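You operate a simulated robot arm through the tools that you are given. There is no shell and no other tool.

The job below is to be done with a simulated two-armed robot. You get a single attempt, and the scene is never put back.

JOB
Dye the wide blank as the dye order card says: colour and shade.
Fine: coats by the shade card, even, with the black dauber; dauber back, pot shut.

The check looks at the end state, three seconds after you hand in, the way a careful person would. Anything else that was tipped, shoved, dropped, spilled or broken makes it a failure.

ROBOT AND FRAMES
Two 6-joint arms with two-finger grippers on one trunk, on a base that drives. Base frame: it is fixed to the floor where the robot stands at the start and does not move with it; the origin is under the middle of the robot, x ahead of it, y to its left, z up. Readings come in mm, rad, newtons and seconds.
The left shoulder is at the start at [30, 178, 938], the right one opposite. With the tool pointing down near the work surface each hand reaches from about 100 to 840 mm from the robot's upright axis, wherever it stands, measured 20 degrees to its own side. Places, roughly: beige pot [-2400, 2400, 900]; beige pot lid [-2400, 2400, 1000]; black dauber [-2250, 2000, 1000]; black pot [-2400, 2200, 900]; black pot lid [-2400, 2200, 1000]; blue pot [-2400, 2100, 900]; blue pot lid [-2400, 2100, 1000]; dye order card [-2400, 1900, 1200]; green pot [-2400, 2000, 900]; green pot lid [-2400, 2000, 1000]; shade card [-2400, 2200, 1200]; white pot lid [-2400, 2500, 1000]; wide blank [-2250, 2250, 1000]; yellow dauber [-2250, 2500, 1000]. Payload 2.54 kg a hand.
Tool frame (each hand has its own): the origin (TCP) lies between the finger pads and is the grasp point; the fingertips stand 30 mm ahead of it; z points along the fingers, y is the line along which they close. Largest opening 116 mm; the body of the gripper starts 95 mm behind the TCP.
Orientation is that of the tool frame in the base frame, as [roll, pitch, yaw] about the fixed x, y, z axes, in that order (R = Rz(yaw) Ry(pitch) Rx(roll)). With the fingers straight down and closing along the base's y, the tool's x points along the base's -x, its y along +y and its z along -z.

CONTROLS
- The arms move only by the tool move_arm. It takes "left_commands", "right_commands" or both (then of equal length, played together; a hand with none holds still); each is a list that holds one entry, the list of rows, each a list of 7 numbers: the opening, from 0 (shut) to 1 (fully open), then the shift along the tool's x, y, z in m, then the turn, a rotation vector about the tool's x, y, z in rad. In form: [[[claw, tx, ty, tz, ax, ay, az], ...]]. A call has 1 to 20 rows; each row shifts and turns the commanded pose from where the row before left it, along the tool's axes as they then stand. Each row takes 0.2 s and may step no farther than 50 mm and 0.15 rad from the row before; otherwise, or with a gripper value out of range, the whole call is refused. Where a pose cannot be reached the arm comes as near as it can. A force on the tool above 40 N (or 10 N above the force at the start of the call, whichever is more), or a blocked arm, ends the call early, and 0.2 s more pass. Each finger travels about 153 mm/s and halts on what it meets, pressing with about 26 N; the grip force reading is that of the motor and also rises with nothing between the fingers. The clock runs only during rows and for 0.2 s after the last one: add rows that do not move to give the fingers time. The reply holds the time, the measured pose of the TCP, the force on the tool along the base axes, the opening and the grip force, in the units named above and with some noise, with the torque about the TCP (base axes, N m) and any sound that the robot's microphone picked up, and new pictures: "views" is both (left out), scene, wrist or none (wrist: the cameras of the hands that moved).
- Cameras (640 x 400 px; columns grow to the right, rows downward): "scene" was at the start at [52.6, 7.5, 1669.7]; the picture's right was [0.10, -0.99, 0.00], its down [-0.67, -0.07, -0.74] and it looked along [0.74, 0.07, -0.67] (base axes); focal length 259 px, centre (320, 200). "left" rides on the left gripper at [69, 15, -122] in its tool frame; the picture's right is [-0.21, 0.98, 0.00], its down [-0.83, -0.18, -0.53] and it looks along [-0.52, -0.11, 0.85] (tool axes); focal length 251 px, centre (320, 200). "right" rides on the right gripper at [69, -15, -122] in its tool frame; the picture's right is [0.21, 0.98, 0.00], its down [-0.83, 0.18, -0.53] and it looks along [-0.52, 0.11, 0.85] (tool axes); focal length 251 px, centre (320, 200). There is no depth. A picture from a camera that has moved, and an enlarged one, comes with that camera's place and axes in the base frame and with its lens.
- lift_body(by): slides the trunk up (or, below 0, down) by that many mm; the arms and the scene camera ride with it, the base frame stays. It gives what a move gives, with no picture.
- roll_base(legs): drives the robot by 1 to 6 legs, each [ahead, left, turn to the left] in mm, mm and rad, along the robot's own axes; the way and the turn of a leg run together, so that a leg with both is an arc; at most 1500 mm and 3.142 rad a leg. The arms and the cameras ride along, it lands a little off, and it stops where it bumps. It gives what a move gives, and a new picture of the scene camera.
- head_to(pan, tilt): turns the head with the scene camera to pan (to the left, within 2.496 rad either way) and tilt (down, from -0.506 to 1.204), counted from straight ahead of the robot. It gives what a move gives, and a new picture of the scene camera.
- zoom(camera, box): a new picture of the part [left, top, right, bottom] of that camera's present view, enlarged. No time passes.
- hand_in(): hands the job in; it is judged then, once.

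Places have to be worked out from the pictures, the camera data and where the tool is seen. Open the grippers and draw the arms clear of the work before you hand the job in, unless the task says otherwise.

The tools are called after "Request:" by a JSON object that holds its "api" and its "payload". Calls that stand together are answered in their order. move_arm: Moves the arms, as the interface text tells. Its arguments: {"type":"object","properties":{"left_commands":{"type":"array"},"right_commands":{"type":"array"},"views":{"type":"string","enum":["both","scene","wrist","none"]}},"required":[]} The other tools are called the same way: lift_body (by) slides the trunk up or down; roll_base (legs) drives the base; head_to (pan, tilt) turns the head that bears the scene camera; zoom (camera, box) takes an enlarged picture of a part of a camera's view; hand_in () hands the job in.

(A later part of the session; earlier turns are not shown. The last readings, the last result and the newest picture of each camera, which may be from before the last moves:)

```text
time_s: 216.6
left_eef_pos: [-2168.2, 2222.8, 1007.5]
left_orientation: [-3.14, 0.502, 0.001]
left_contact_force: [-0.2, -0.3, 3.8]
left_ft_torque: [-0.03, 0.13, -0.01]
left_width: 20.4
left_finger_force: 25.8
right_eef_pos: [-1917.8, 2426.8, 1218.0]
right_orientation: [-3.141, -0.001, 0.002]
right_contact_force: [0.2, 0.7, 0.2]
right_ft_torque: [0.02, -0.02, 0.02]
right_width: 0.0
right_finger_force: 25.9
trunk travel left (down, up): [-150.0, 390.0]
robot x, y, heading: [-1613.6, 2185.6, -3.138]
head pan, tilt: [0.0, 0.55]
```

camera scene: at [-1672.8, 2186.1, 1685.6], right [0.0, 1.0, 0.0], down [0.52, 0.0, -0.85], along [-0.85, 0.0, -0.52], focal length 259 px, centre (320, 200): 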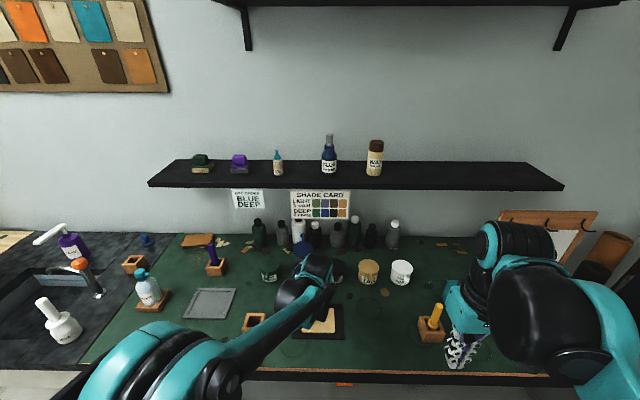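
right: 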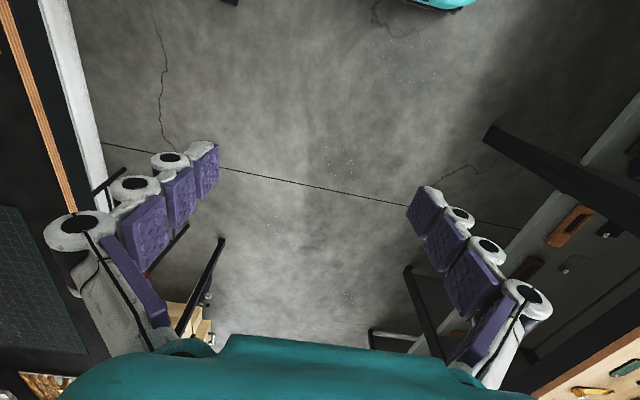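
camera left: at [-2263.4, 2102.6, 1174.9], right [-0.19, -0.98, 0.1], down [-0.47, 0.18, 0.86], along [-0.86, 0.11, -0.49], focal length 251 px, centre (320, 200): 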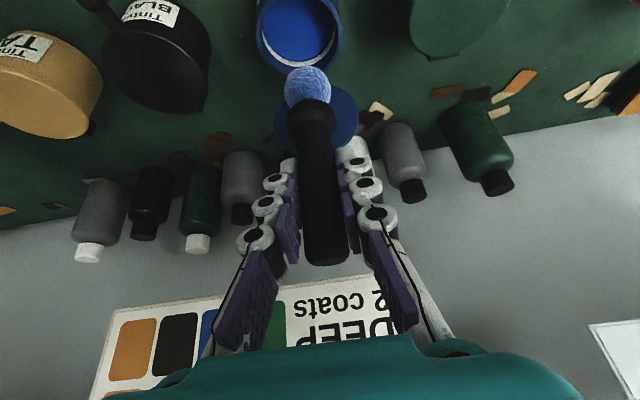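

Contact 4 N. A 12 mm stroke to the left, then lift and look.

Request:
{"api": "move_arm", "payload": {"left_commands": [[[0.05, 0.0002, 0.004, 0.0003, 0, 0, 0], [0.05, 0, 0.004, 0, 0, 0, 0], [0.05, 0, 0.004, 0, 0, 0, 0]]], "views": "none"}}

Request:
{"api": "move_arm", "payload": {"left_commands": [[[0.05, -0.0048, 0, -0.0088, 0, 0, 0], [0.05, -0.012, 0, -0.022, 0, 0, 0], [0.05, -0.0096, 0.02, -0.01755, 0, 0, 0], [0.05, 0, 0.045, 0, 0, 0, 0], [0.05, 0, 0.045, 0, 0, 0, 0], [0.05, 0, 0.03, 0, 0, 0, 0], [0.05, 0, 0, 0, 0, 0, 0]]], "views": "none"}}

Request:
{"api": "zoom", "payload": {"camera": "scene", "box": [285, 290, 355, 345]}}

Request:
{"api": "zoom", "payload": {"camera": "left", "box": [60, 0, 380, 200]}}

```text
time_s: 217.4
left_eef_pos: [-2167.4, 2211.4, 1005.4]
left_orientation: [3.142, 0.501, 0.003]
left_contact_force: [0.4, 1.8, 3.5]
left_ft_torque: [0.13, 0.05, -0.01]
left_width: 20.3
left_finger_force: 26.2
right_eef_pos: [-1916.7, 2427.3, 1218.1]
right_orientation: [3.141, -0.001, 0.001]
right_contact_force: [-0.2, 0.3, 0.4]
right_ft_torque: [0.0, -0.01, 0.01]
right_width: 0.1
right_finger_force: 26.5
trunk travel left (down, up): [-150.0, 390.0]
robot x, y, heading: [-1614.5, 2185.6, -3.136]
head pan, tilt: [0.0, 0.55]
```

```text
time_s: 219.0
left_eef_pos: [-2165.6, 2070.3, 1061.2]
left_orientation: [3.141, 0.501, 0.001]
left_contact_force: [-0.5, 0.4, -0.2]
left_ft_torque: [0.01, -0.05, 0.01]
left_width: 20.2
left_finger_force: 26.0
right_eef_pos: [-1917.4, 2427.3, 1217.7]
right_orientation: [-3.141, 0.0, 0.0]
right_contact_force: [0.3, 0.3, 0.3]
right_ft_torque: [0.02, 0.01, 0.0]
right_width: 0.1
right_finger_force: 26.1
trunk travel left (down, up): [-150.0, 390.0]
robot x, y, heading: [-1612.6, 2188.2, -3.141]
head pan, tilt: [0.0, 0.55]
```

```text
7.27 times, centred on (320, 318) of scene
camera zoom: at [-1672.8, 2186.2, 1685.6], right [0.0, 1.0, 0.0], down [0.52, 0.0, -0.85], along [-0.85, 0.0, -0.52], focal length 1881 px, centre (320, -654)
```

zoom: 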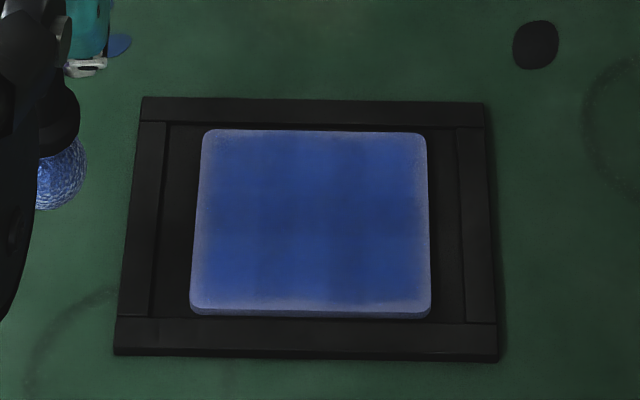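

```text
2.00 times, centred on (220, 100) of left
camera zoom: at [-2047.7, 2055.4, 1136.3], right [-0.19, -0.98, 0.1], down [-0.47, 0.18, 0.86], along [-0.86, 0.11, -0.49], focal length 503 px, centre (520, 400)
```

zoom: 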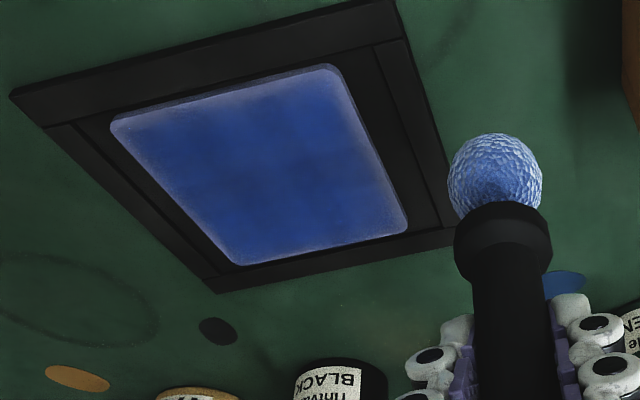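

All six patches now show the deep second coat. While it sets I carry the dauber over its wooden block at (-2161, 1980).

Request:
{"api": "move_arm", "payload": {"left_commands": [[[0.05, -0.0036, 0.0301, -0.0094, 0, 0, 0], [0.05, -0.0036, 0.0301, -0.0094, 0, 0, 0], [0.05, -0.0036, 0.0301, -0.0094, 0, 0, 0], [0.05, 0, 0, 0, 0, 0, 0], [0.05, 0, 0, 0, 0, 0, 0], [0.05, 0, 0, 0, 0, 0, 0], [0.05, 0, 0, 0, 0, 0, 0], [0.05, 0, 0, 0, 0, 0, 0], [0.05, 0, 0, 0, 0, 0, 0], [0.05, 0, 0, 0, 0, 0, 0], [0.05, 0, 0, 0, 0, 0, 0], [0.05, 0, 0, 0, 0, 0, 0], [0.05, 0, 0, 0, 0, 0, 0]]], "views": "wrist"}}

Request:
{"api": "zoom", "payload": {"camera": "scene", "box": [285, 290, 355, 345]}}

Request:
{"api": "zoom", "payload": {"camera": "left", "box": [220, 0, 420, 160]}}

Request:
{"api": "zoom", "payload": {"camera": "scene", "box": [210, 260, 310, 350]}}

```text
time_s: 221.8
left_eef_pos: [-2164.5, 1980.1, 1091.9]
left_orientation: [3.141, 0.5, 0.002]
left_contact_force: [-0.3, -0.1, -0.1]
left_ft_torque: [-0.01, 0.02, -0.01]
left_width: 20.4
left_finger_force: 25.6
right_eef_pos: [-1917.5, 2427.6, 1218.7]
right_orientation: [3.141, 0.001, 0.002]
right_contact_force: [-0.4, 1.1, 0.0]
right_ft_torque: [-0.03, 0.01, 0.01]
right_width: 0.1
right_finger_force: 26.4
trunk travel left (down, up): [-150.0, 390.0]
robot x, y, heading: [-1613.7, 2183.6, -3.135]
head pan, tilt: [0.0, 0.55]
camera left: at [-2045.8, 1964.6, 1166.6], right [-0.19, -0.98, 0.1], down [-0.47, 0.18, 0.86], along [-0.86, 0.11, -0.49], focal length 251 px, centre (320, 200)
```

left: 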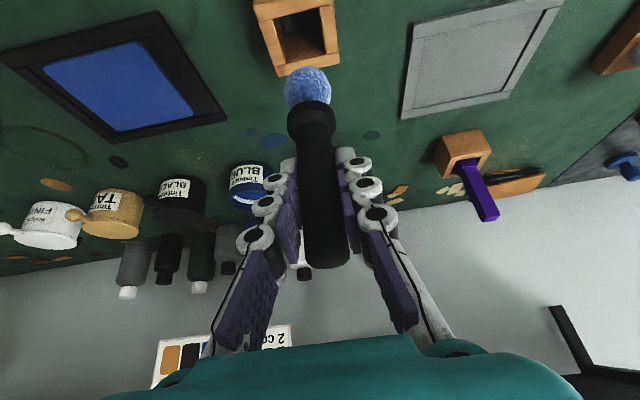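

```text
7.27 times, centred on (320, 318) of scene
camera zoom: at [-1672.7, 2185.7, 1685.6], right [0.0, 1.0, 0.0], down [0.52, 0.0, -0.85], along [-0.85, 0.0, -0.52], focal length 1881 px, centre (320, -654)
```

zoom: 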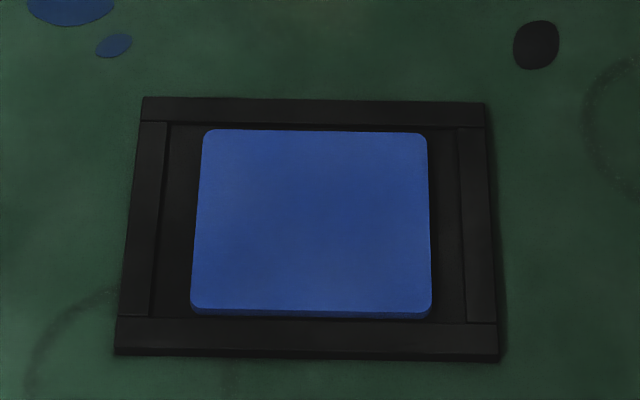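

```text
2.50 times, centred on (320, 80) of left
camera zoom: at [-2045.8, 1964.6, 1166.6], right [-0.19, -0.98, 0.1], down [-0.47, 0.18, 0.86], along [-0.86, 0.11, -0.49], focal length 629 px, centre (320, 500)
```

zoom: 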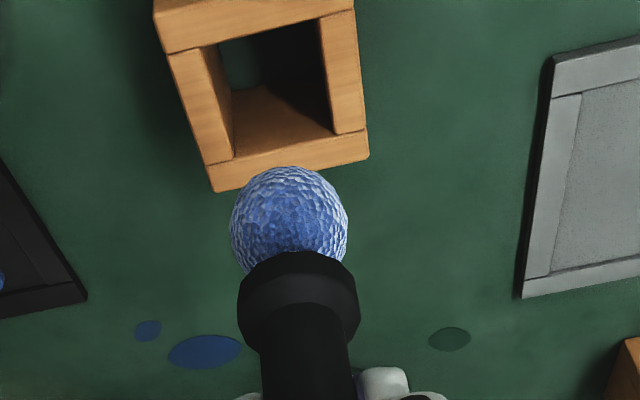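

```text
4.44 times, centred on (260, 305) of scene
camera zoom: at [-1672.7, 2185.7, 1685.6], right [0.0, 1.0, 0.0], down [0.52, 0.0, -0.85], along [-0.85, 0.0, -0.52], focal length 1149 px, centre (587, -267)
```

zoom: 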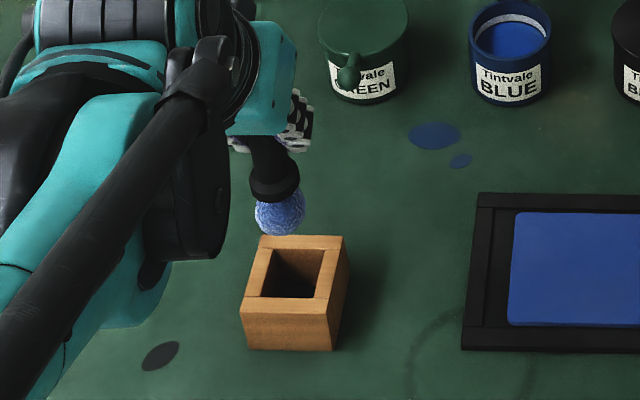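

The whole blank is now uniformly DEEP blue, matching the card. I line the dauber up over its block (centre about (-2161, 1980)) and lower to just above it.

Request:
{"api": "move_arm", "payload": {"left_commands": [[[0.05, 0.0085, 0, 0.0125, 0, 0, 0], [0.05, 0.0085, 0, 0.0124, 0, 0, 0], [0.05, 0, 0, 0, 0, 0, 0], [0.05, 0, 0, 0, 0, 0, 0]]], "views": "none"}}

Request:
{"api": "zoom", "payload": {"camera": "left", "box": [220, 0, 420, 160]}}

Request:
{"api": "zoom", "payload": {"camera": "scene", "box": [225, 280, 295, 345]}}

```text
time_s: 222.8
left_eef_pos: [-2161.1, 1979.6, 1061.8]
left_orientation: [3.141, 0.5, 0.004]
left_contact_force: [0.4, 0.5, -0.4]
left_ft_torque: [0.01, -0.01, 0.02]
left_width: 20.4
left_finger_force: 25.5
right_eef_pos: [-1918.1, 2426.1, 1217.8]
right_orientation: [3.141, 0.0, 0.001]
right_contact_force: [0.1, 0.1, -0.6]
right_ft_torque: [-0.02, -0.03, -0.01]
right_width: 0.0
right_finger_force: 25.6
trunk travel left (down, up): [-150.0, 390.0]
robot x, y, heading: [-1610.2, 2188.1, -3.136]
head pan, tilt: [0.0, 0.55]
```

```text
2.50 times, centred on (320, 80) of left
camera zoom: at [-2043.1, 1964.4, 1136.6], right [-0.19, -0.98, 0.1], down [-0.47, 0.18, 0.86], along [-0.86, 0.11, -0.49], focal length 629 px, centre (320, 500)
```

zoom: 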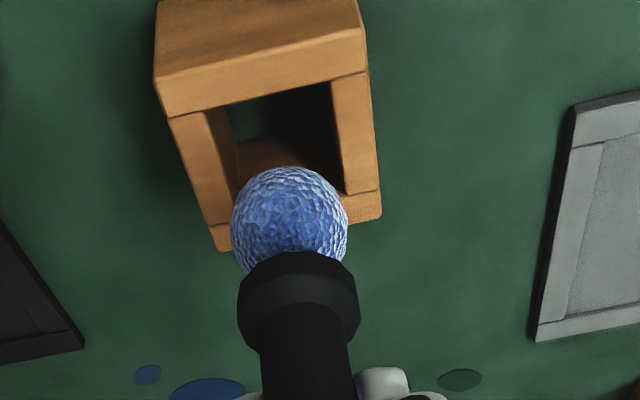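

```text
6.15 times, centred on (260, 312) of scene
camera zoom: at [-1672.8, 2185.7, 1685.6], right [0.0, 1.0, 0.0], down [0.52, 0.0, -0.85], along [-0.85, 0.0, -0.52], focal length 1591 px, centre (689, -492)
```

zoom: 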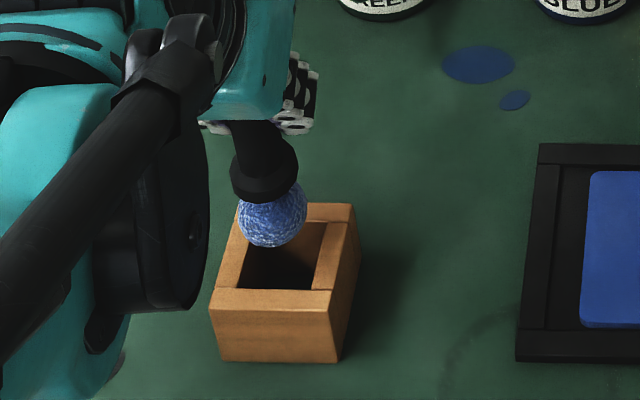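

The dauber is aligned with the hole (projected centre agrees within 2 mm). I lower it straight down in steps, watching the force.

Request:
{"api": "move_arm", "payload": {"left_commands": [[[0.05, 0.0048, 0, 0.0088, 0, 0, 0], [0.05, 0.0048, 0, 0.0088, 0, 0, 0], [0.05, 0.0048, 0, 0.0088, 0, 0, 0], [0.05, 0, 0, 0, 0, 0, 0]]], "views": "none"}}

Request:
{"api": "zoom", "payload": {"camera": "left", "box": [220, 0, 420, 160]}}

Request:
{"api": "zoom", "payload": {"camera": "scene", "box": [225, 280, 295, 345]}}

```text
time_s: 223.8
left_eef_pos: [-2160.3, 1981.3, 1031.8]
left_orientation: [-3.141, 0.5, 0.001]
left_contact_force: [0.2, -0.3, 0.7]
left_ft_torque: [0.01, -0.02, 0.01]
left_width: 20.0
left_finger_force: 26.6
right_eef_pos: [-1917.6, 2426.7, 1217.9]
right_orientation: [3.141, -0.001, 0.001]
right_contact_force: [0.2, -0.1, -0.4]
right_ft_torque: [0.01, 0.01, 0.04]
right_width: 0.0
right_finger_force: 25.8
trunk travel left (down, up): [-150.0, 390.0]
robot x, y, heading: [-1611.8, 2190.8, -3.138]
head pan, tilt: [0.0, 0.55]
```

```text
2.50 times, centred on (320, 80) of left
camera zoom: at [-2041.8, 1965.0, 1106.1], right [-0.19, -0.98, 0.1], down [-0.47, 0.18, 0.86], along [-0.86, 0.11, -0.49], focal length 629 px, centre (320, 500)
```

zoom: 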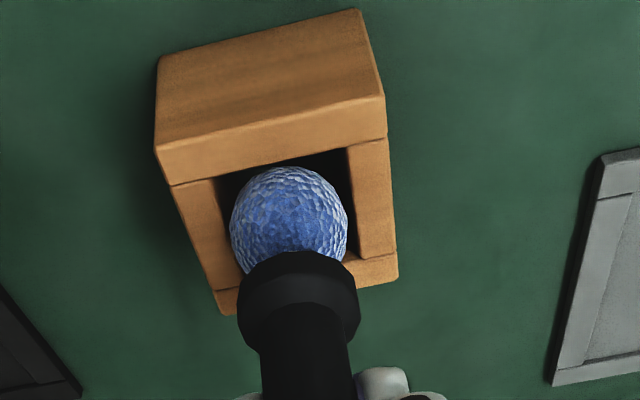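

```text
6.15 times, centred on (260, 312) of scene
camera zoom: at [-1672.5, 2185.8, 1685.6], right [0.0, 1.0, 0.0], down [0.52, 0.0, -0.85], along [-0.85, 0.0, -0.52], focal length 1591 px, centre (689, -492)
```

zoom: 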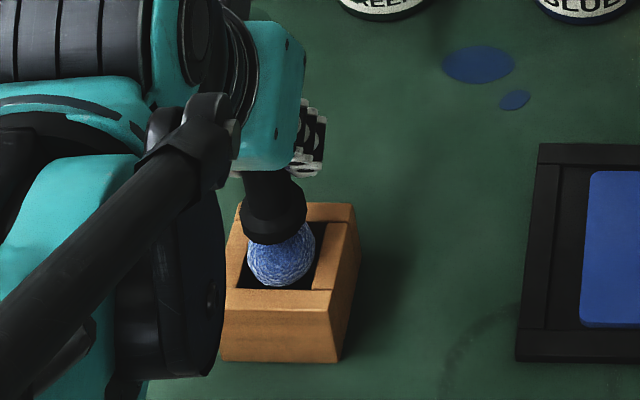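

The wool is going into the hole centrally. I continue down 28 mm.

Request:
{"api": "move_arm", "payload": {"left_commands": [[[0.05, 0.0048, 0, 0.0088, 0, 0, 0], [0.05, 0.0048, 0, 0.0088, 0, 0, 0], [0.05, 0.0038, 0, 0.007, 0, 0, 0], [0.05, 0, 0, 0, 0, 0, 0]]], "views": "none"}}

```text
time_s: 224.8
left_eef_pos: [-2160.4, 1978.7, 1003.0]
left_orientation: [-3.141, 0.5, 0.003]
left_contact_force: [0.3, -0.5, -1.1]
left_ft_torque: [0.02, 0.02, 0.0]
left_width: 20.2
left_finger_force: 25.8
right_eef_pos: [-1916.5, 2426.9, 1217.6]
right_orientation: [3.141, 0.0, 0.001]
right_contact_force: [-0.4, -0.6, -0.5]
right_ft_torque: [-0.01, 0.0, 0.01]
right_width: 0.2
right_finger_force: 26.2
trunk travel left (down, up): [-150.0, 390.0]
robot x, y, heading: [-1612.4, 2188.2, -3.139]
head pan, tilt: [0.0, 0.55]
```

No force yet at TCP z = 1003. A few more millimetres down to seat it.

Request:
{"api": "move_arm", "payload": {"left_commands": [[[0.05, 0.001, 0, 0.0018, 0, 0, 0], [0.05, 0.0007, 0, 0.0013, 0, 0, 0], [0.05, 0, 0, 0, 0, 0, 0]]], "views": "none"}}

```text
time_s: 225.6
left_eef_pos: [-2162.1, 1979.7, 1000.1]
left_orientation: [-3.14, 0.5, 0.004]
left_contact_force: [0.4, 0.1, -0.9]
left_ft_torque: [0.0, 0.01, -0.01]
left_width: 20.2
left_finger_force: 25.9
right_eef_pos: [-1918.0, 2426.5, 1218.1]
right_orientation: [3.141, 0.002, 0.002]
right_contact_force: [-0.5, -0.6, 0.2]
right_ft_torque: [-0.01, 0.04, -0.01]
right_width: 0.2
right_finger_force: 26.1
trunk travel left (down, up): [-150.0, 390.0]
robot x, y, heading: [-1609.0, 2187.2, -3.139]
head pan, tilt: [0.0, 0.55]
```

Request:
{"api": "move_arm", "payload": {"left_commands": [[[0.05, 0.0007, 0, 0.0013, 0, 0, 0], [0.05, 0, 0, 0, 0, 0, 0]]], "views": "none"}}

Request:
{"api": "zoom", "payload": {"camera": "left", "box": [220, 0, 420, 160]}}

```text
time_s: 226.2
left_eef_pos: [-2161.9, 1981.1, 997.9]
left_orientation: [3.141, 0.5, 0.0]
left_contact_force: [-0.6, -0.3, 0.0]
left_ft_torque: [0.03, 0.03, -0.05]
left_width: 20.2
left_finger_force: 26.0
right_eef_pos: [-1917.3, 2426.8, 1217.4]
right_orientation: [-3.141, 0.0, 0.002]
right_contact_force: [-0.8, 0.7, 0.1]
right_ft_torque: [0.0, 0.01, -0.01]
right_width: 0.1
right_finger_force: 25.4
trunk travel left (down, up): [-150.0, 390.0]
robot x, y, heading: [-1610.6, 2186.6, -3.138]
head pan, tilt: [0.0, 0.55]
```

```text
2.50 times, centred on (320, 80) of left
camera zoom: at [-2043.1, 1964.2, 1073.5], right [-0.19, -0.98, 0.1], down [-0.47, 0.18, 0.86], along [-0.86, 0.11, -0.49], focal length 629 px, centre (320, 500)
```

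zoom: 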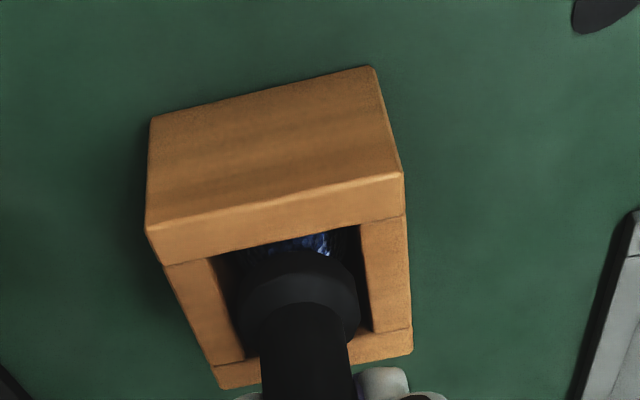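

Nearly seated; one more millimetre to feel the bottom.

Request:
{"api": "move_arm", "payload": {"left_commands": [[[0.05, 0.0005, 0, 0.0009, 0, 0, 0], [0.05, 0, 0, 0, 0, 0, 0]]], "views": "none"}}

```text
time_s: 226.8
left_eef_pos: [-2162.1, 1980.7, 998.2]
left_orientation: [3.142, 0.5, 0.002]
left_contact_force: [0.7, 0.3, 0.9]
left_ft_torque: [-0.05, 0.06, -0.01]
left_width: 20.4
left_finger_force: 25.8
right_eef_pos: [-1918.8, 2427.3, 1218.5]
right_orientation: [3.141, 0.0, 0.001]
right_contact_force: [0.2, 0.1, -0.6]
right_ft_torque: [0.0, -0.02, 0.02]
right_width: 0.0
right_finger_force: 25.9
trunk travel left (down, up): [-150.0, 390.0]
robot x, y, heading: [-1609.9, 2186.3, -3.141]
head pan, tilt: [0.0, 0.55]
```

It is at the bottom (force just rising). I open the fingers and back away along the tool axis.

Request:
{"api": "move_arm", "payload": {"left_commands": [[[0.2, 0, 0, 0, 0, 0, 0], [0.3, 0, 0, 0, 0, 0, 0], [0.5, 0, 0, 0, 0, 0, 0], [0.6, 0, 0, 0, 0, 0, 0], [0.6, 0, 0, -0.02, 0, 0, 0], [0.6, 0, 0, -0.03, 0, 0, 0], [0.6, 0, 0, -0.04, 0, 0, 0], [0.6, 0, 0, 0, 0, 0, 0]]]}}

Request:
{"api": "zoom", "payload": {"camera": "left", "box": [220, 0, 460, 200]}}

Request:
{"api": "zoom", "payload": {"camera": "scene", "box": [225, 280, 295, 345]}}

```text
time_s: 228.6
left_eef_pos: [-2120.3, 1980.4, 1075.2]
left_orientation: [-3.141, 0.499, 0.003]
left_contact_force: [-0.5, 0.0, -0.1]
left_ft_torque: [0.02, 0.0, -0.02]
left_width: 69.7
left_finger_force: 0.0
right_eef_pos: [-1918.4, 2426.5, 1218.4]
right_orientation: [-3.141, -0.001, 0.003]
right_contact_force: [-1.4, -0.3, 0.6]
right_ft_torque: [-0.01, -0.04, 0.01]
right_width: 0.0
right_finger_force: 26.1
trunk travel left (down, up): [-150.0, 390.0]
robot x, y, heading: [-1612.0, 2183.7, -3.14]
head pan, tilt: [0.0, 0.55]
camera scene: at [-1674.0, 2185.6, 1685.6], right [0.0, 1.0, 0.0], down [0.52, 0.0, -0.85], along [-0.85, 0.0, -0.52], focal length 259 px, centre (320, 200)
camera left: at [-2001.5, 1963.7, 1150.7], right [-0.19, -0.98, 0.1], down [-0.47, 0.18, 0.86], along [-0.86, 0.11, -0.49], focal length 251 px, centre (320, 200)
```

scene: 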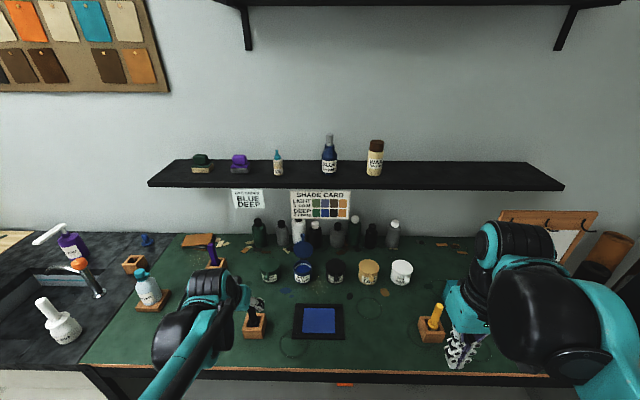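
left: 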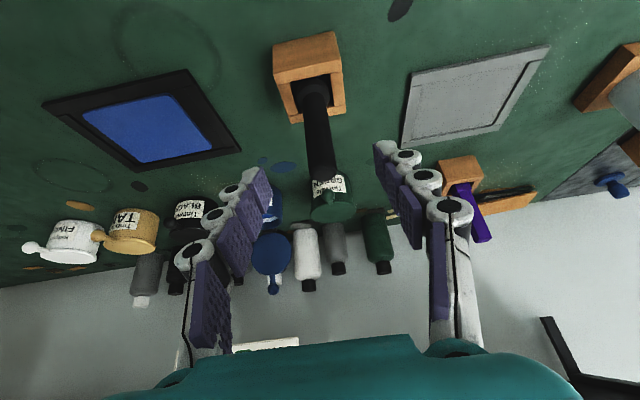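

```text
2.00 times, centred on (340, 100) of left
camera zoom: at [-2001.5, 1963.7, 1150.7], right [-0.19, -0.98, 0.1], down [-0.47, 0.18, 0.86], along [-0.86, 0.11, -0.49], focal length 503 px, centre (280, 400)
```

zoom: 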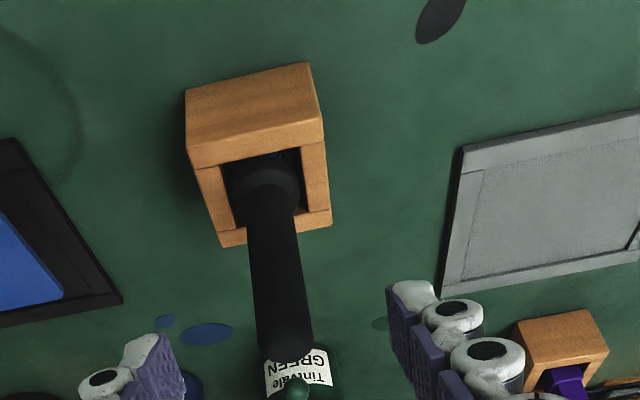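

```text
6.15 times, centred on (260, 312) of scene
camera zoom: at [-1674.0, 2185.6, 1685.6], right [0.0, 1.0, 0.0], down [0.52, 0.0, -0.85], along [-0.85, 0.0, -0.52], focal length 1591 px, centre (689, -492)
```

zoom: 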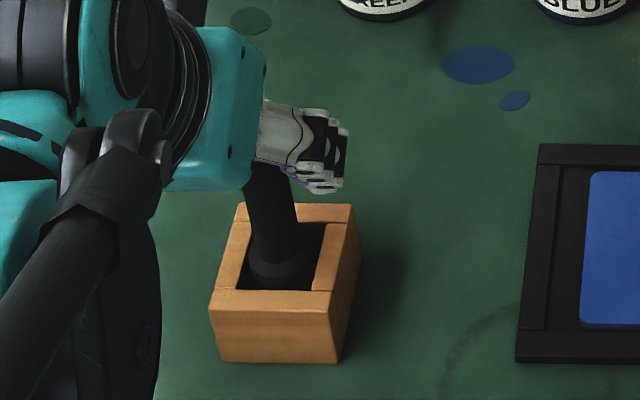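

The dauber stands in its block again. Now to shut the pot: I go up and over to a pre-grasp in front of and above the lid knob at about (-2433, 2119, 1056).

Request:
{"api": "move_arm", "payload": {"left_commands": [[[0.55, -0.0144, 0, -0.0263, 0, 0, 0], [0.5, -0.0144, 0, -0.0263, 0, 0, 0], [0.5, -0.0295, -0.0174, 0.0174, 0, 0, 0], [0.5, -0.0295, -0.0174, 0.0174, 0, 0, 0], [0.5, -0.0295, -0.0174, 0.0174, 0, 0, 0], [0.5, -0.0295, -0.0174, 0.0174, 0, 0, 0], [0.5, -0.0295, -0.0174, 0.0174, 0, 0, 0], [0.5, -0.0295, -0.0174, 0.0174, 0, 0, 0], [0.5, -0.0295, -0.0174, 0.0174, 0, 0, 0], [0.5, -0.0295, -0.0174, 0.0174, 0, 0, 0], [0.5, 0, 0, 0, 0, 0, 0]]]}}

Request:
{"api": "zoom", "payload": {"camera": "left", "box": [200, 50, 440, 250]}}

Request:
{"api": "zoom", "payload": {"camera": "scene", "box": [250, 210, 370, 295]}}

```text
time_s: 231.0
left_eef_pos: [-2391.0, 2119.2, 1128.9]
left_orientation: [3.141, 0.501, 0.003]
left_contact_force: [0.0, 1.0, -0.7]
left_ft_torque: [0.02, 0.02, 0.0]
left_width: 58.0
left_finger_force: 0.1
right_eef_pos: [-1916.6, 2427.6, 1218.9]
right_orientation: [3.14, -0.001, 0.0]
right_contact_force: [0.4, -0.1, -0.6]
right_ft_torque: [0.02, 0.0, -0.04]
right_width: 0.2
right_finger_force: 25.3
trunk travel left (down, up): [-150.0, 390.0]
robot x, y, heading: [-1611.4, 2188.4, -3.137]
head pan, tilt: [0.0, 0.55]
camera scene: at [-1671.4, 2185.3, 1685.7], right [0.0, 1.0, 0.0], down [0.52, 0.0, -0.85], along [-0.85, 0.0, -0.52], focal length 259 px, centre (320, 200)
camera left: at [-2274.0, 2103.4, 1203.7], right [-0.19, -0.98, 0.1], down [-0.47, 0.18, 0.86], along [-0.86, 0.11, -0.49], focal length 251 px, centre (320, 200)
```

scene: 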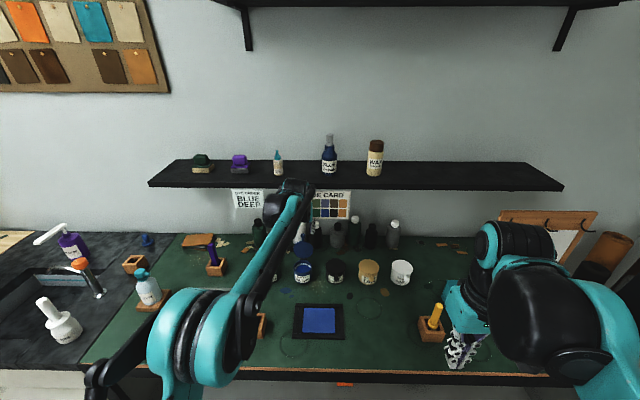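
left: 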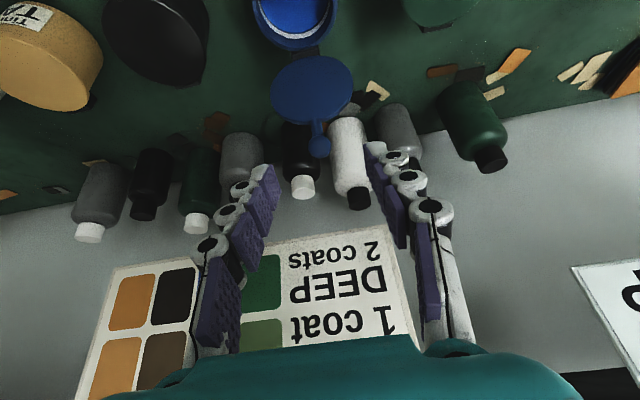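

```text
2.00 times, centred on (320, 150) of left
camera zoom: at [-2274.0, 2103.4, 1203.7], right [-0.19, -0.98, 0.1], down [-0.47, 0.18, 0.86], along [-0.86, 0.11, -0.49], focal length 503 px, centre (320, 300)
```

zoom: 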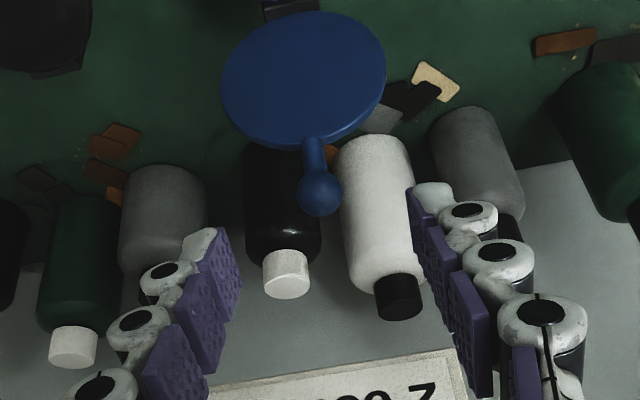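

```text
4.71 times, centred on (310, 252) of scene
camera zoom: at [-1671.4, 2185.3, 1685.7], right [0.0, 1.0, 0.0], down [0.52, 0.0, -0.85], along [-0.85, 0.0, -0.52], focal length 1217 px, centre (367, -47)
```

zoom: 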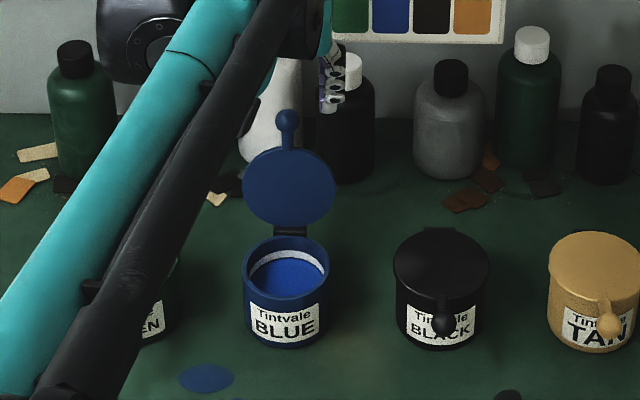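

The knob is at about (-2434, 2119, 1060), lid just past upright. I slide the open fingers around it.

Request:
{"api": "move_arm", "payload": {"left_commands": [[[0.5, -0.0047, 0, 0, 0, 0, 0], [0.5, 0, 0, 0.018, 0, 0, 0], [0.5, 0, 0, 0.018, 0, 0, 0], [0.5, 0, 0, 0.018, 0, 0, 0], [0.5, 0, 0, 0.017, 0, 0, 0], [0.5, 0, 0, 0, 0, 0, 0]]], "views": "wrist"}}

Request:
{"api": "zoom", "payload": {"camera": "left", "box": [220, 80, 420, 280]}}

```text
time_s: 232.4
left_eef_pos: [-2430.2, 2119.8, 1066.9]
left_orientation: [3.141, 0.501, 0.002]
left_contact_force: [-0.7, 0.0, 0.2]
left_ft_torque: [-0.02, 0.03, 0.01]
left_width: 58.3
left_finger_force: 0.1
right_eef_pos: [-1916.6, 2426.9, 1218.3]
right_orientation: [-3.142, -0.001, 0.003]
right_contact_force: [0.9, 0.2, 0.2]
right_ft_torque: [-0.04, -0.02, 0.0]
right_width: 0.0
right_finger_force: 25.7
trunk travel left (down, up): [-150.0, 390.0]
robot x, y, heading: [-1610.5, 2184.4, -3.14]
head pan, tilt: [0.0, 0.55]
camera left: at [-2312.5, 2103.4, 1142.0], right [-0.19, -0.98, 0.1], down [-0.47, 0.18, 0.86], along [-0.86, 0.11, -0.49], focal length 251 px, centre (320, 200)
```

left: 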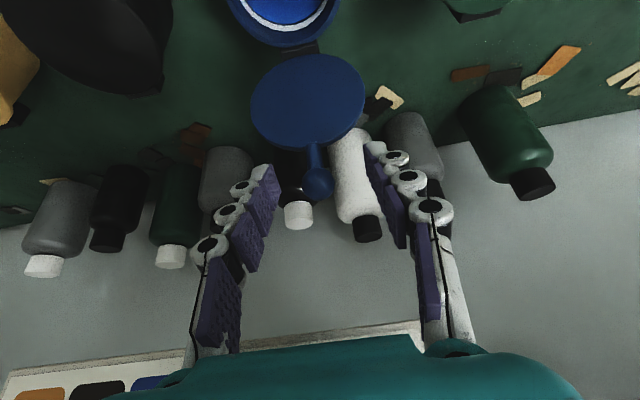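

```text
2.00 times, centred on (320, 180) of left
camera zoom: at [-2312.5, 2103.4, 1142.0], right [-0.19, -0.98, 0.1], down [-0.47, 0.18, 0.86], along [-0.86, 0.11, -0.49], focal length 503 px, centre (320, 240)
```

zoom: 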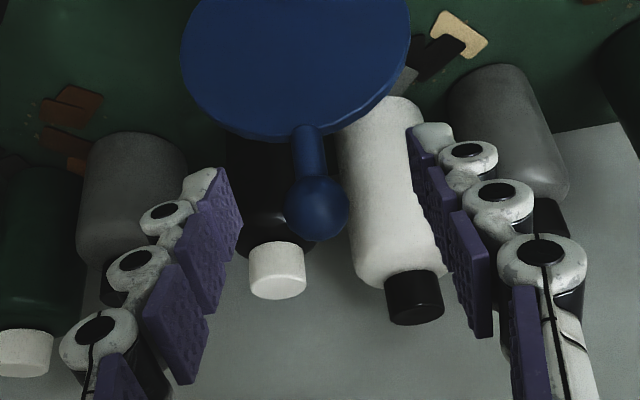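

The knob is centred between the pads. Close on it.

Request:
{"api": "move_arm", "payload": {"left_commands": [[[0.4, 0, 0, 0, 0, 0, 0], [0.25, 0, 0, 0, 0, 0, 0], [0.15, 0, 0, 0, 0, 0, 0], [0.1, 0, 0, 0, 0, 0, 0], [0.08, 0, 0, 0, 0, 0, 0]]], "views": "wrist"}}

```text
time_s: 233.6
left_eef_pos: [-2430.6, 2119.9, 1067.3]
left_orientation: [-3.141, 0.501, 0.002]
left_contact_force: [0.8, 4.8, -2.7]
left_ft_torque: [0.02, 0.03, 0.0]
left_width: 17.4
left_finger_force: 43.3
right_eef_pos: [-1918.2, 2427.8, 1217.6]
right_orientation: [3.141, -0.001, 0.002]
right_contact_force: [0.6, 0.2, -0.1]
right_ft_torque: [0.02, -0.02, 0.0]
right_width: 0.0
right_finger_force: 25.6
trunk travel left (down, up): [-150.0, 390.0]
robot x, y, heading: [-1611.6, 2184.4, -3.143]
head pan, tilt: [0.0, 0.55]
camera left: at [-2312.7, 2104.4, 1142.0], right [-0.19, -0.98, 0.1], down [-0.47, 0.18, 0.86], along [-0.86, 0.11, -0.49], focal length 251 px, centre (320, 200)
```

left: 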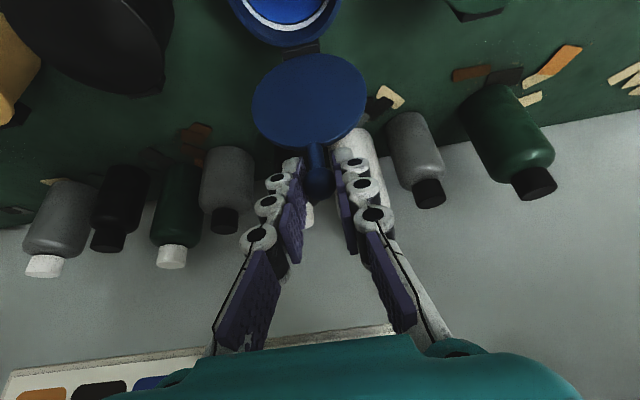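

Gripped (17.4 mm). I start swinging the lid forward and down along its arc, five steps first.

Request:
{"api": "move_arm", "payload": {"left_commands": [[[0.05, 0.0098, 0, -0.0053, 0, 0, 0], [0.05, 0.0102, 0, -0.0043, 0, 0, 0], [0.05, 0.0107, 0, -0.0033, 0, 0, 0], [0.05, 0.011, 0, -0.0022, 0, 0, 0], [0.05, 0.0111, 0, -0.0011, 0, 0, 0]]], "views": "wrist"}}

```text
time_s: 234.8
left_eef_pos: [-2375.7, 2120.0, 1055.2]
left_orientation: [3.141, 0.501, 0.001]
left_contact_force: [-5.8, 0.5, 12.9]
left_ft_torque: [0.12, 1.07, -0.08]
left_width: 18.3
left_finger_force: 42.8
right_eef_pos: [-1916.9, 2427.6, 1218.3]
right_orientation: [-3.14, 0.0, 0.004]
right_contact_force: [0.7, -0.3, 0.6]
right_ft_torque: [0.01, -0.01, 0.02]
right_width: 0.2
right_finger_force: 26.0
trunk travel left (down, up): [-150.0, 390.0]
robot x, y, heading: [-1610.3, 2183.2, -3.141]
head pan, tilt: [0.0, 0.55]
camera left: at [-2257.9, 2103.7, 1131.2], right [-0.19, -0.98, 0.1], down [-0.47, 0.18, 0.86], along [-0.86, 0.11, -0.49], focal length 251 px, centre (320, 200)
```

left: 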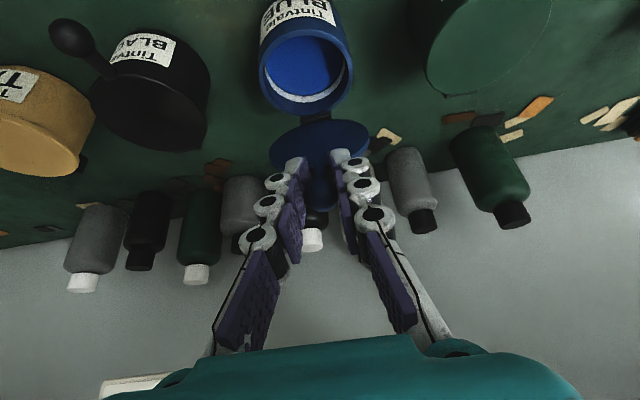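

The lid follows nicely with moderate force. I continue the arc.

Request:
{"api": "move_arm", "payload": {"left_commands": [[[0.05, 0.0111, 0, 0, 0, 0, 0], [0.05, 0.0111, 0, 0.0011, 0, 0, 0], [0.05, 0.011, 0, 0.0022, 0, 0, 0], [0.05, 0.0106, 0, 0.0032, 0, 0, 0], [0.05, 0.0103, 0, 0.0043, 0, 0, 0]]], "views": "wrist"}}

```text
time_s: 236.0
left_eef_pos: [-2332.0, 2118.4, 1017.4]
left_orientation: [3.141, 0.497, 0.005]
left_contact_force: [4.7, -6.2, 2.9]
left_ft_torque: [-0.01, -0.01, -0.01]
left_width: 19.0
left_finger_force: 41.9
right_eef_pos: [-1917.0, 2427.2, 1218.6]
right_orientation: [3.14, 0.001, 0.004]
right_contact_force: [-0.4, 0.3, -0.1]
right_ft_torque: [0.02, -0.04, -0.02]
right_width: 0.2
right_finger_force: 26.3
trunk travel left (down, up): [-150.0, 390.0]
robot x, y, heading: [-1615.0, 2183.9, -3.139]
head pan, tilt: [0.0, 0.55]
camera left: at [-2214.5, 2102.8, 1094.5], right [-0.19, -0.98, 0.1], down [-0.47, 0.18, 0.86], along [-0.86, 0.11, -0.49], focal length 251 px, centre (320, 200)
```

left: 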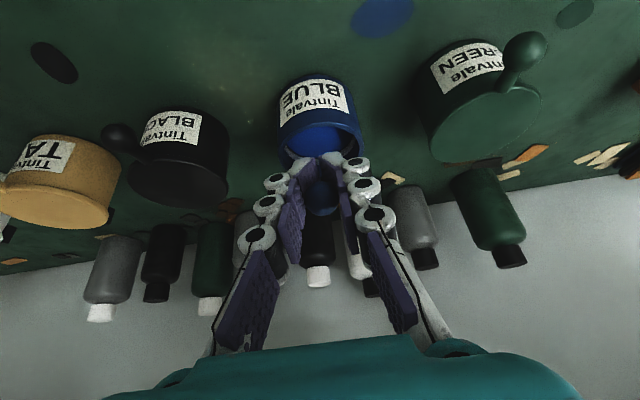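

About 30° left to close. I finish the arc.

Request:
{"api": "move_arm", "payload": {"left_commands": [[[0.05, 0.0098, 0, 0.0053, 0, 0, 0], [0.05, 0.0093, 0, 0.0063, 0, 0, 0], [0.05, 0.0085, 0, 0.0071, 0, 0, 0], [0.05, 0.0079, 0, 0.0079, 0, 0, 0]]], "views": "wrist"}}

Request:
{"api": "zoom", "payload": {"camera": "left", "box": [220, 80, 420, 280]}}

```text
time_s: 237.0
left_eef_pos: [-2315.4, 2117.6, 980.8]
left_orientation: [-3.141, 0.501, 0.003]
left_contact_force: [-6.5, -8.6, 8.8]
left_ft_torque: [0.07, 0.93, 0.03]
left_width: 17.4
left_finger_force: 40.6
right_eef_pos: [-1918.4, 2426.3, 1217.3]
right_orientation: [-3.14, 0.0, 0.001]
right_contact_force: [-0.3, -0.2, -0.1]
right_ft_torque: [0.0, -0.02, 0.01]
right_width: 0.0
right_finger_force: 25.9
trunk travel left (down, up): [-150.0, 390.0]
robot x, y, heading: [-1613.6, 2183.9, -3.137]
head pan, tilt: [0.0, 0.55]
camera left: at [-2197.1, 2102.5, 1055.8], right [-0.19, -0.98, 0.1], down [-0.47, 0.18, 0.86], along [-0.86, 0.11, -0.49], focal length 251 px, centre (320, 200)
```

left: 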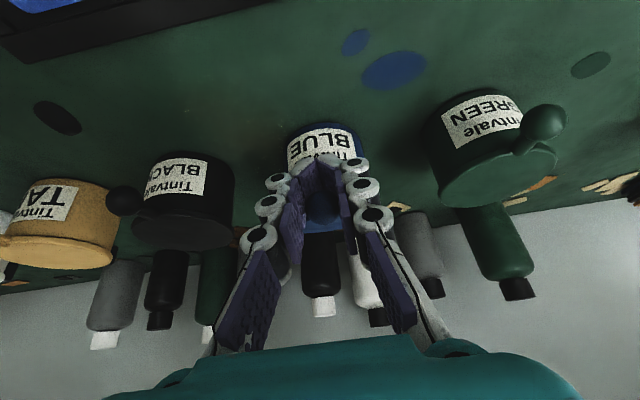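

```text
2.00 times, centred on (320, 180) of left
camera zoom: at [-2197.1, 2102.5, 1055.8], right [-0.19, -0.98, 0.1], down [-0.47, 0.18, 0.86], along [-0.86, 0.11, -0.49], focal length 503 px, centre (320, 240)
```

zoom: 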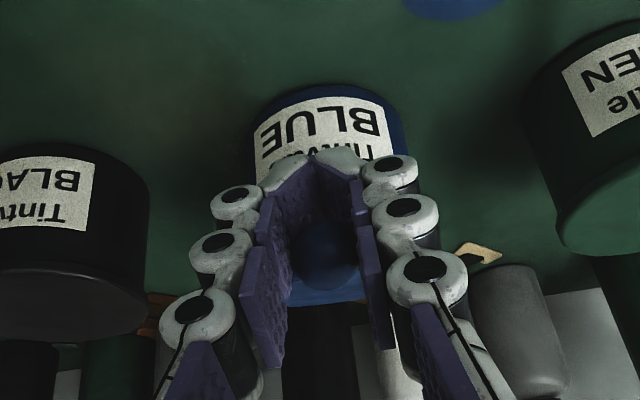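

The knob has slid a bit toward the palm, the lid is still about 17° open. I bring the hand down a further 30 mm along the closing path.

Request:
{"api": "move_arm", "payload": {"left_commands": [[[0.05, 0.0071, 0, 0.0075, 0, 0, 0], [0.05, 0.0071, 0, 0.0075, 0, 0, 0], [0.05, 0.0071, 0, 0.0075, 0, 0, 0]]], "views": "wrist"}}

Request:
{"api": "zoom", "payload": {"camera": "left", "box": [220, 80, 420, 280]}}

Request:
{"api": "zoom", "payload": {"camera": "scene", "box": [250, 210, 370, 295]}}

```text
time_s: 237.8
left_eef_pos: [-2308.8, 2118.0, 951.9]
left_orientation: [-3.141, 0.504, 0.002]
left_contact_force: [-19.3, -10.8, 17.4]
left_ft_torque: [0.1, 0.51, 0.0]
left_width: 17.2
left_finger_force: 40.5
right_eef_pos: [-1919.2, 2426.1, 1217.9]
right_orientation: [-3.14, 0.0, 0.001]
right_contact_force: [-0.2, -0.8, 0.0]
right_ft_torque: [0.01, 0.01, 0.01]
right_width: 0.1
right_finger_force: 25.9
trunk travel left (down, up): [-150.0, 390.0]
robot x, y, heading: [-1613.0, 2181.5, -3.143]
head pan, tilt: [0.0, 0.55]
camera left: at [-2190.5, 2102.4, 1025.5], right [-0.19, -0.98, 0.1], down [-0.47, 0.18, 0.87], along [-0.86, 0.11, -0.49], focal length 251 px, centre (320, 200)
```

left: 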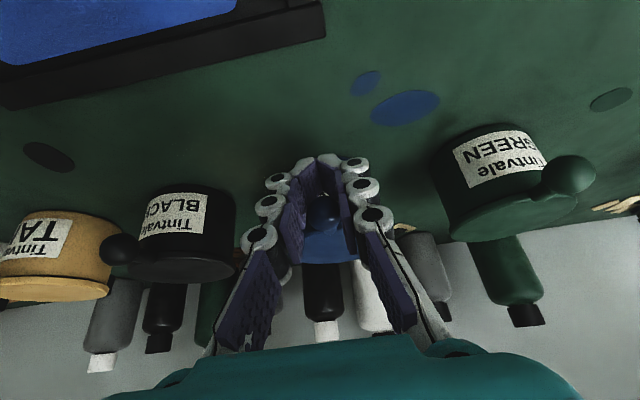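

```text
2.00 times, centred on (320, 180) of left
camera zoom: at [-2190.5, 2102.4, 1025.5], right [-0.19, -0.98, 0.1], down [-0.47, 0.18, 0.87], along [-0.86, 0.11, -0.49], focal length 503 px, centre (320, 240)
```

zoom: 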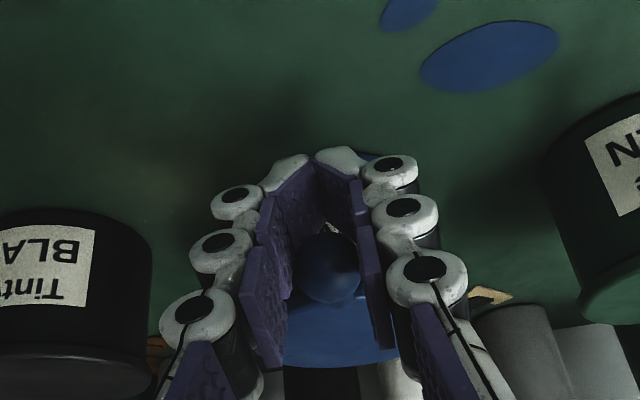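

```text
4.71 times, centred on (310, 252) of scene
camera zoom: at [-1673.4, 2184.4, 1685.8], right [0.0, 1.0, 0.0], down [0.52, 0.0, -0.85], along [-0.85, 0.0, -0.52], focal length 1217 px, centre (367, -47)
```

zoom: 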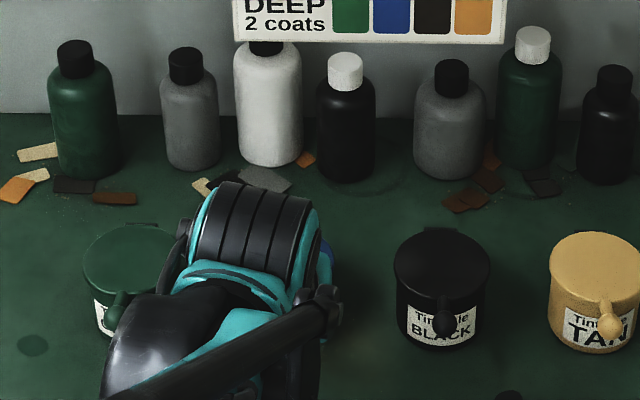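

The knob is at z ≈ 963, i.e. the lid is shut, and I'm pressing a bit. I open the fingers and withdraw up and back.

Request:
{"api": "move_arm", "payload": {"left_commands": [[[0.25, -0.0015, 0, -0.003, 0, 0, 0], [0.4, 0, 0, 0, 0, 0, 0], [0.5, 0, 0, 0, 0, 0, 0], [0.5, 0, 0, -0.02, 0, 0, 0], [0.5, 0, 0, -0.03, 0, 0, 0], [0.5, 0, 0, -0.04, 0, 0, 0], [0.5, 0, 0, -0.04, 0, 0, 0], [0.5, 0, 0, 0, 0, 0, 0]]]}}

Request:
{"api": "zoom", "payload": {"camera": "left", "box": [220, 50, 420, 250]}}

Request:
{"api": "zoom", "payload": {"camera": "scene", "box": [250, 210, 370, 295]}}

```text
time_s: 239.6
left_eef_pos: [-2245.3, 2120.0, 1069.4]
left_orientation: [-3.141, 0.498, 0.002]
left_contact_force: [-0.8, 1.0, 0.2]
left_ft_torque: [-0.05, -0.02, 0.04]
left_width: 57.9
left_finger_force: 0.2
right_eef_pos: [-1918.8, 2426.7, 1217.6]
right_orientation: [-3.141, -0.001, 0.002]
right_contact_force: [0.1, 0.9, 0.9]
right_ft_torque: [0.02, 0.05, 0.04]
right_width: 0.0
right_finger_force: 25.5
trunk travel left (down, up): [-150.0, 390.0]
robot x, y, heading: [-1610.9, 2189.1, -3.141]
head pan, tilt: [0.0, 0.55]
camera scene: at [-1673.7, 2185.8, 1685.6], right [0.0, 1.0, 0.0], down [0.52, 0.0, -0.85], along [-0.85, 0.0, -0.52], focal length 259 px, centre (320, 200)
camera left: at [-2127.2, 2104.1, 1144.6], right [-0.19, -0.98, 0.1], down [-0.47, 0.18, 0.86], along [-0.86, 0.11, -0.49], focal length 251 px, centre (320, 200)
```

scene: 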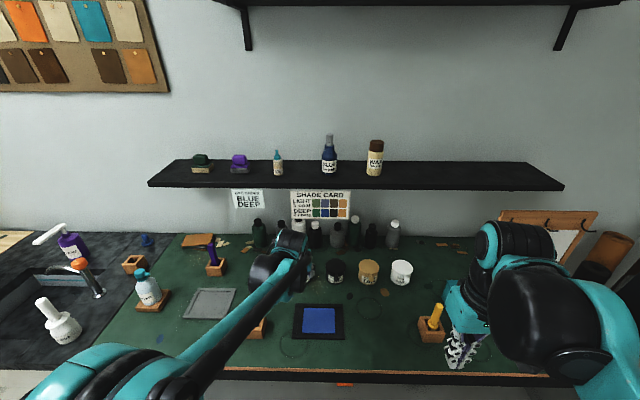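
left: 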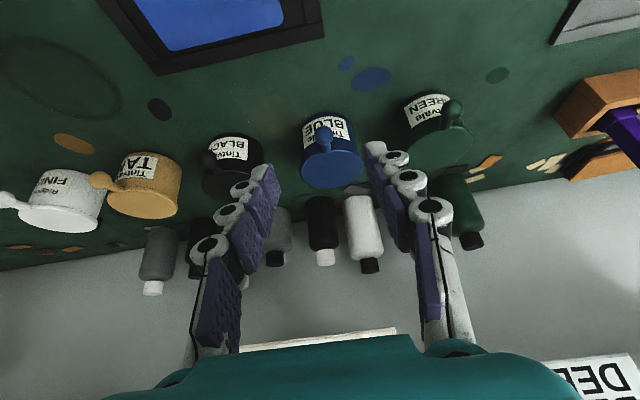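

```text
2.00 times, centred on (320, 150) of left
camera zoom: at [-2127.2, 2104.1, 1144.6], right [-0.19, -0.98, 0.1], down [-0.47, 0.18, 0.86], along [-0.86, 0.11, -0.49], focal length 503 px, centre (320, 300)
```

zoom: 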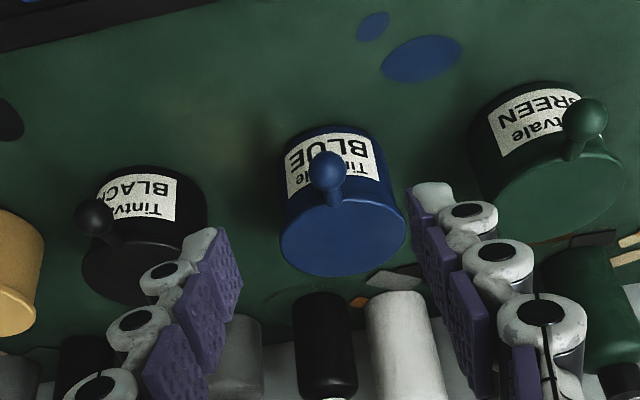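

```text
4.71 times, centred on (310, 252) of scene
camera zoom: at [-1673.7, 2185.8, 1685.6], right [0.0, 1.0, 0.0], down [0.52, 0.0, -0.85], along [-0.85, 0.0, -0.52], focal length 1217 px, centre (367, -47)
```

zoom: 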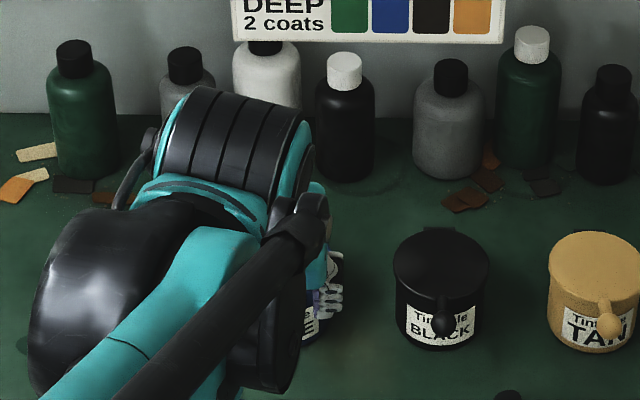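

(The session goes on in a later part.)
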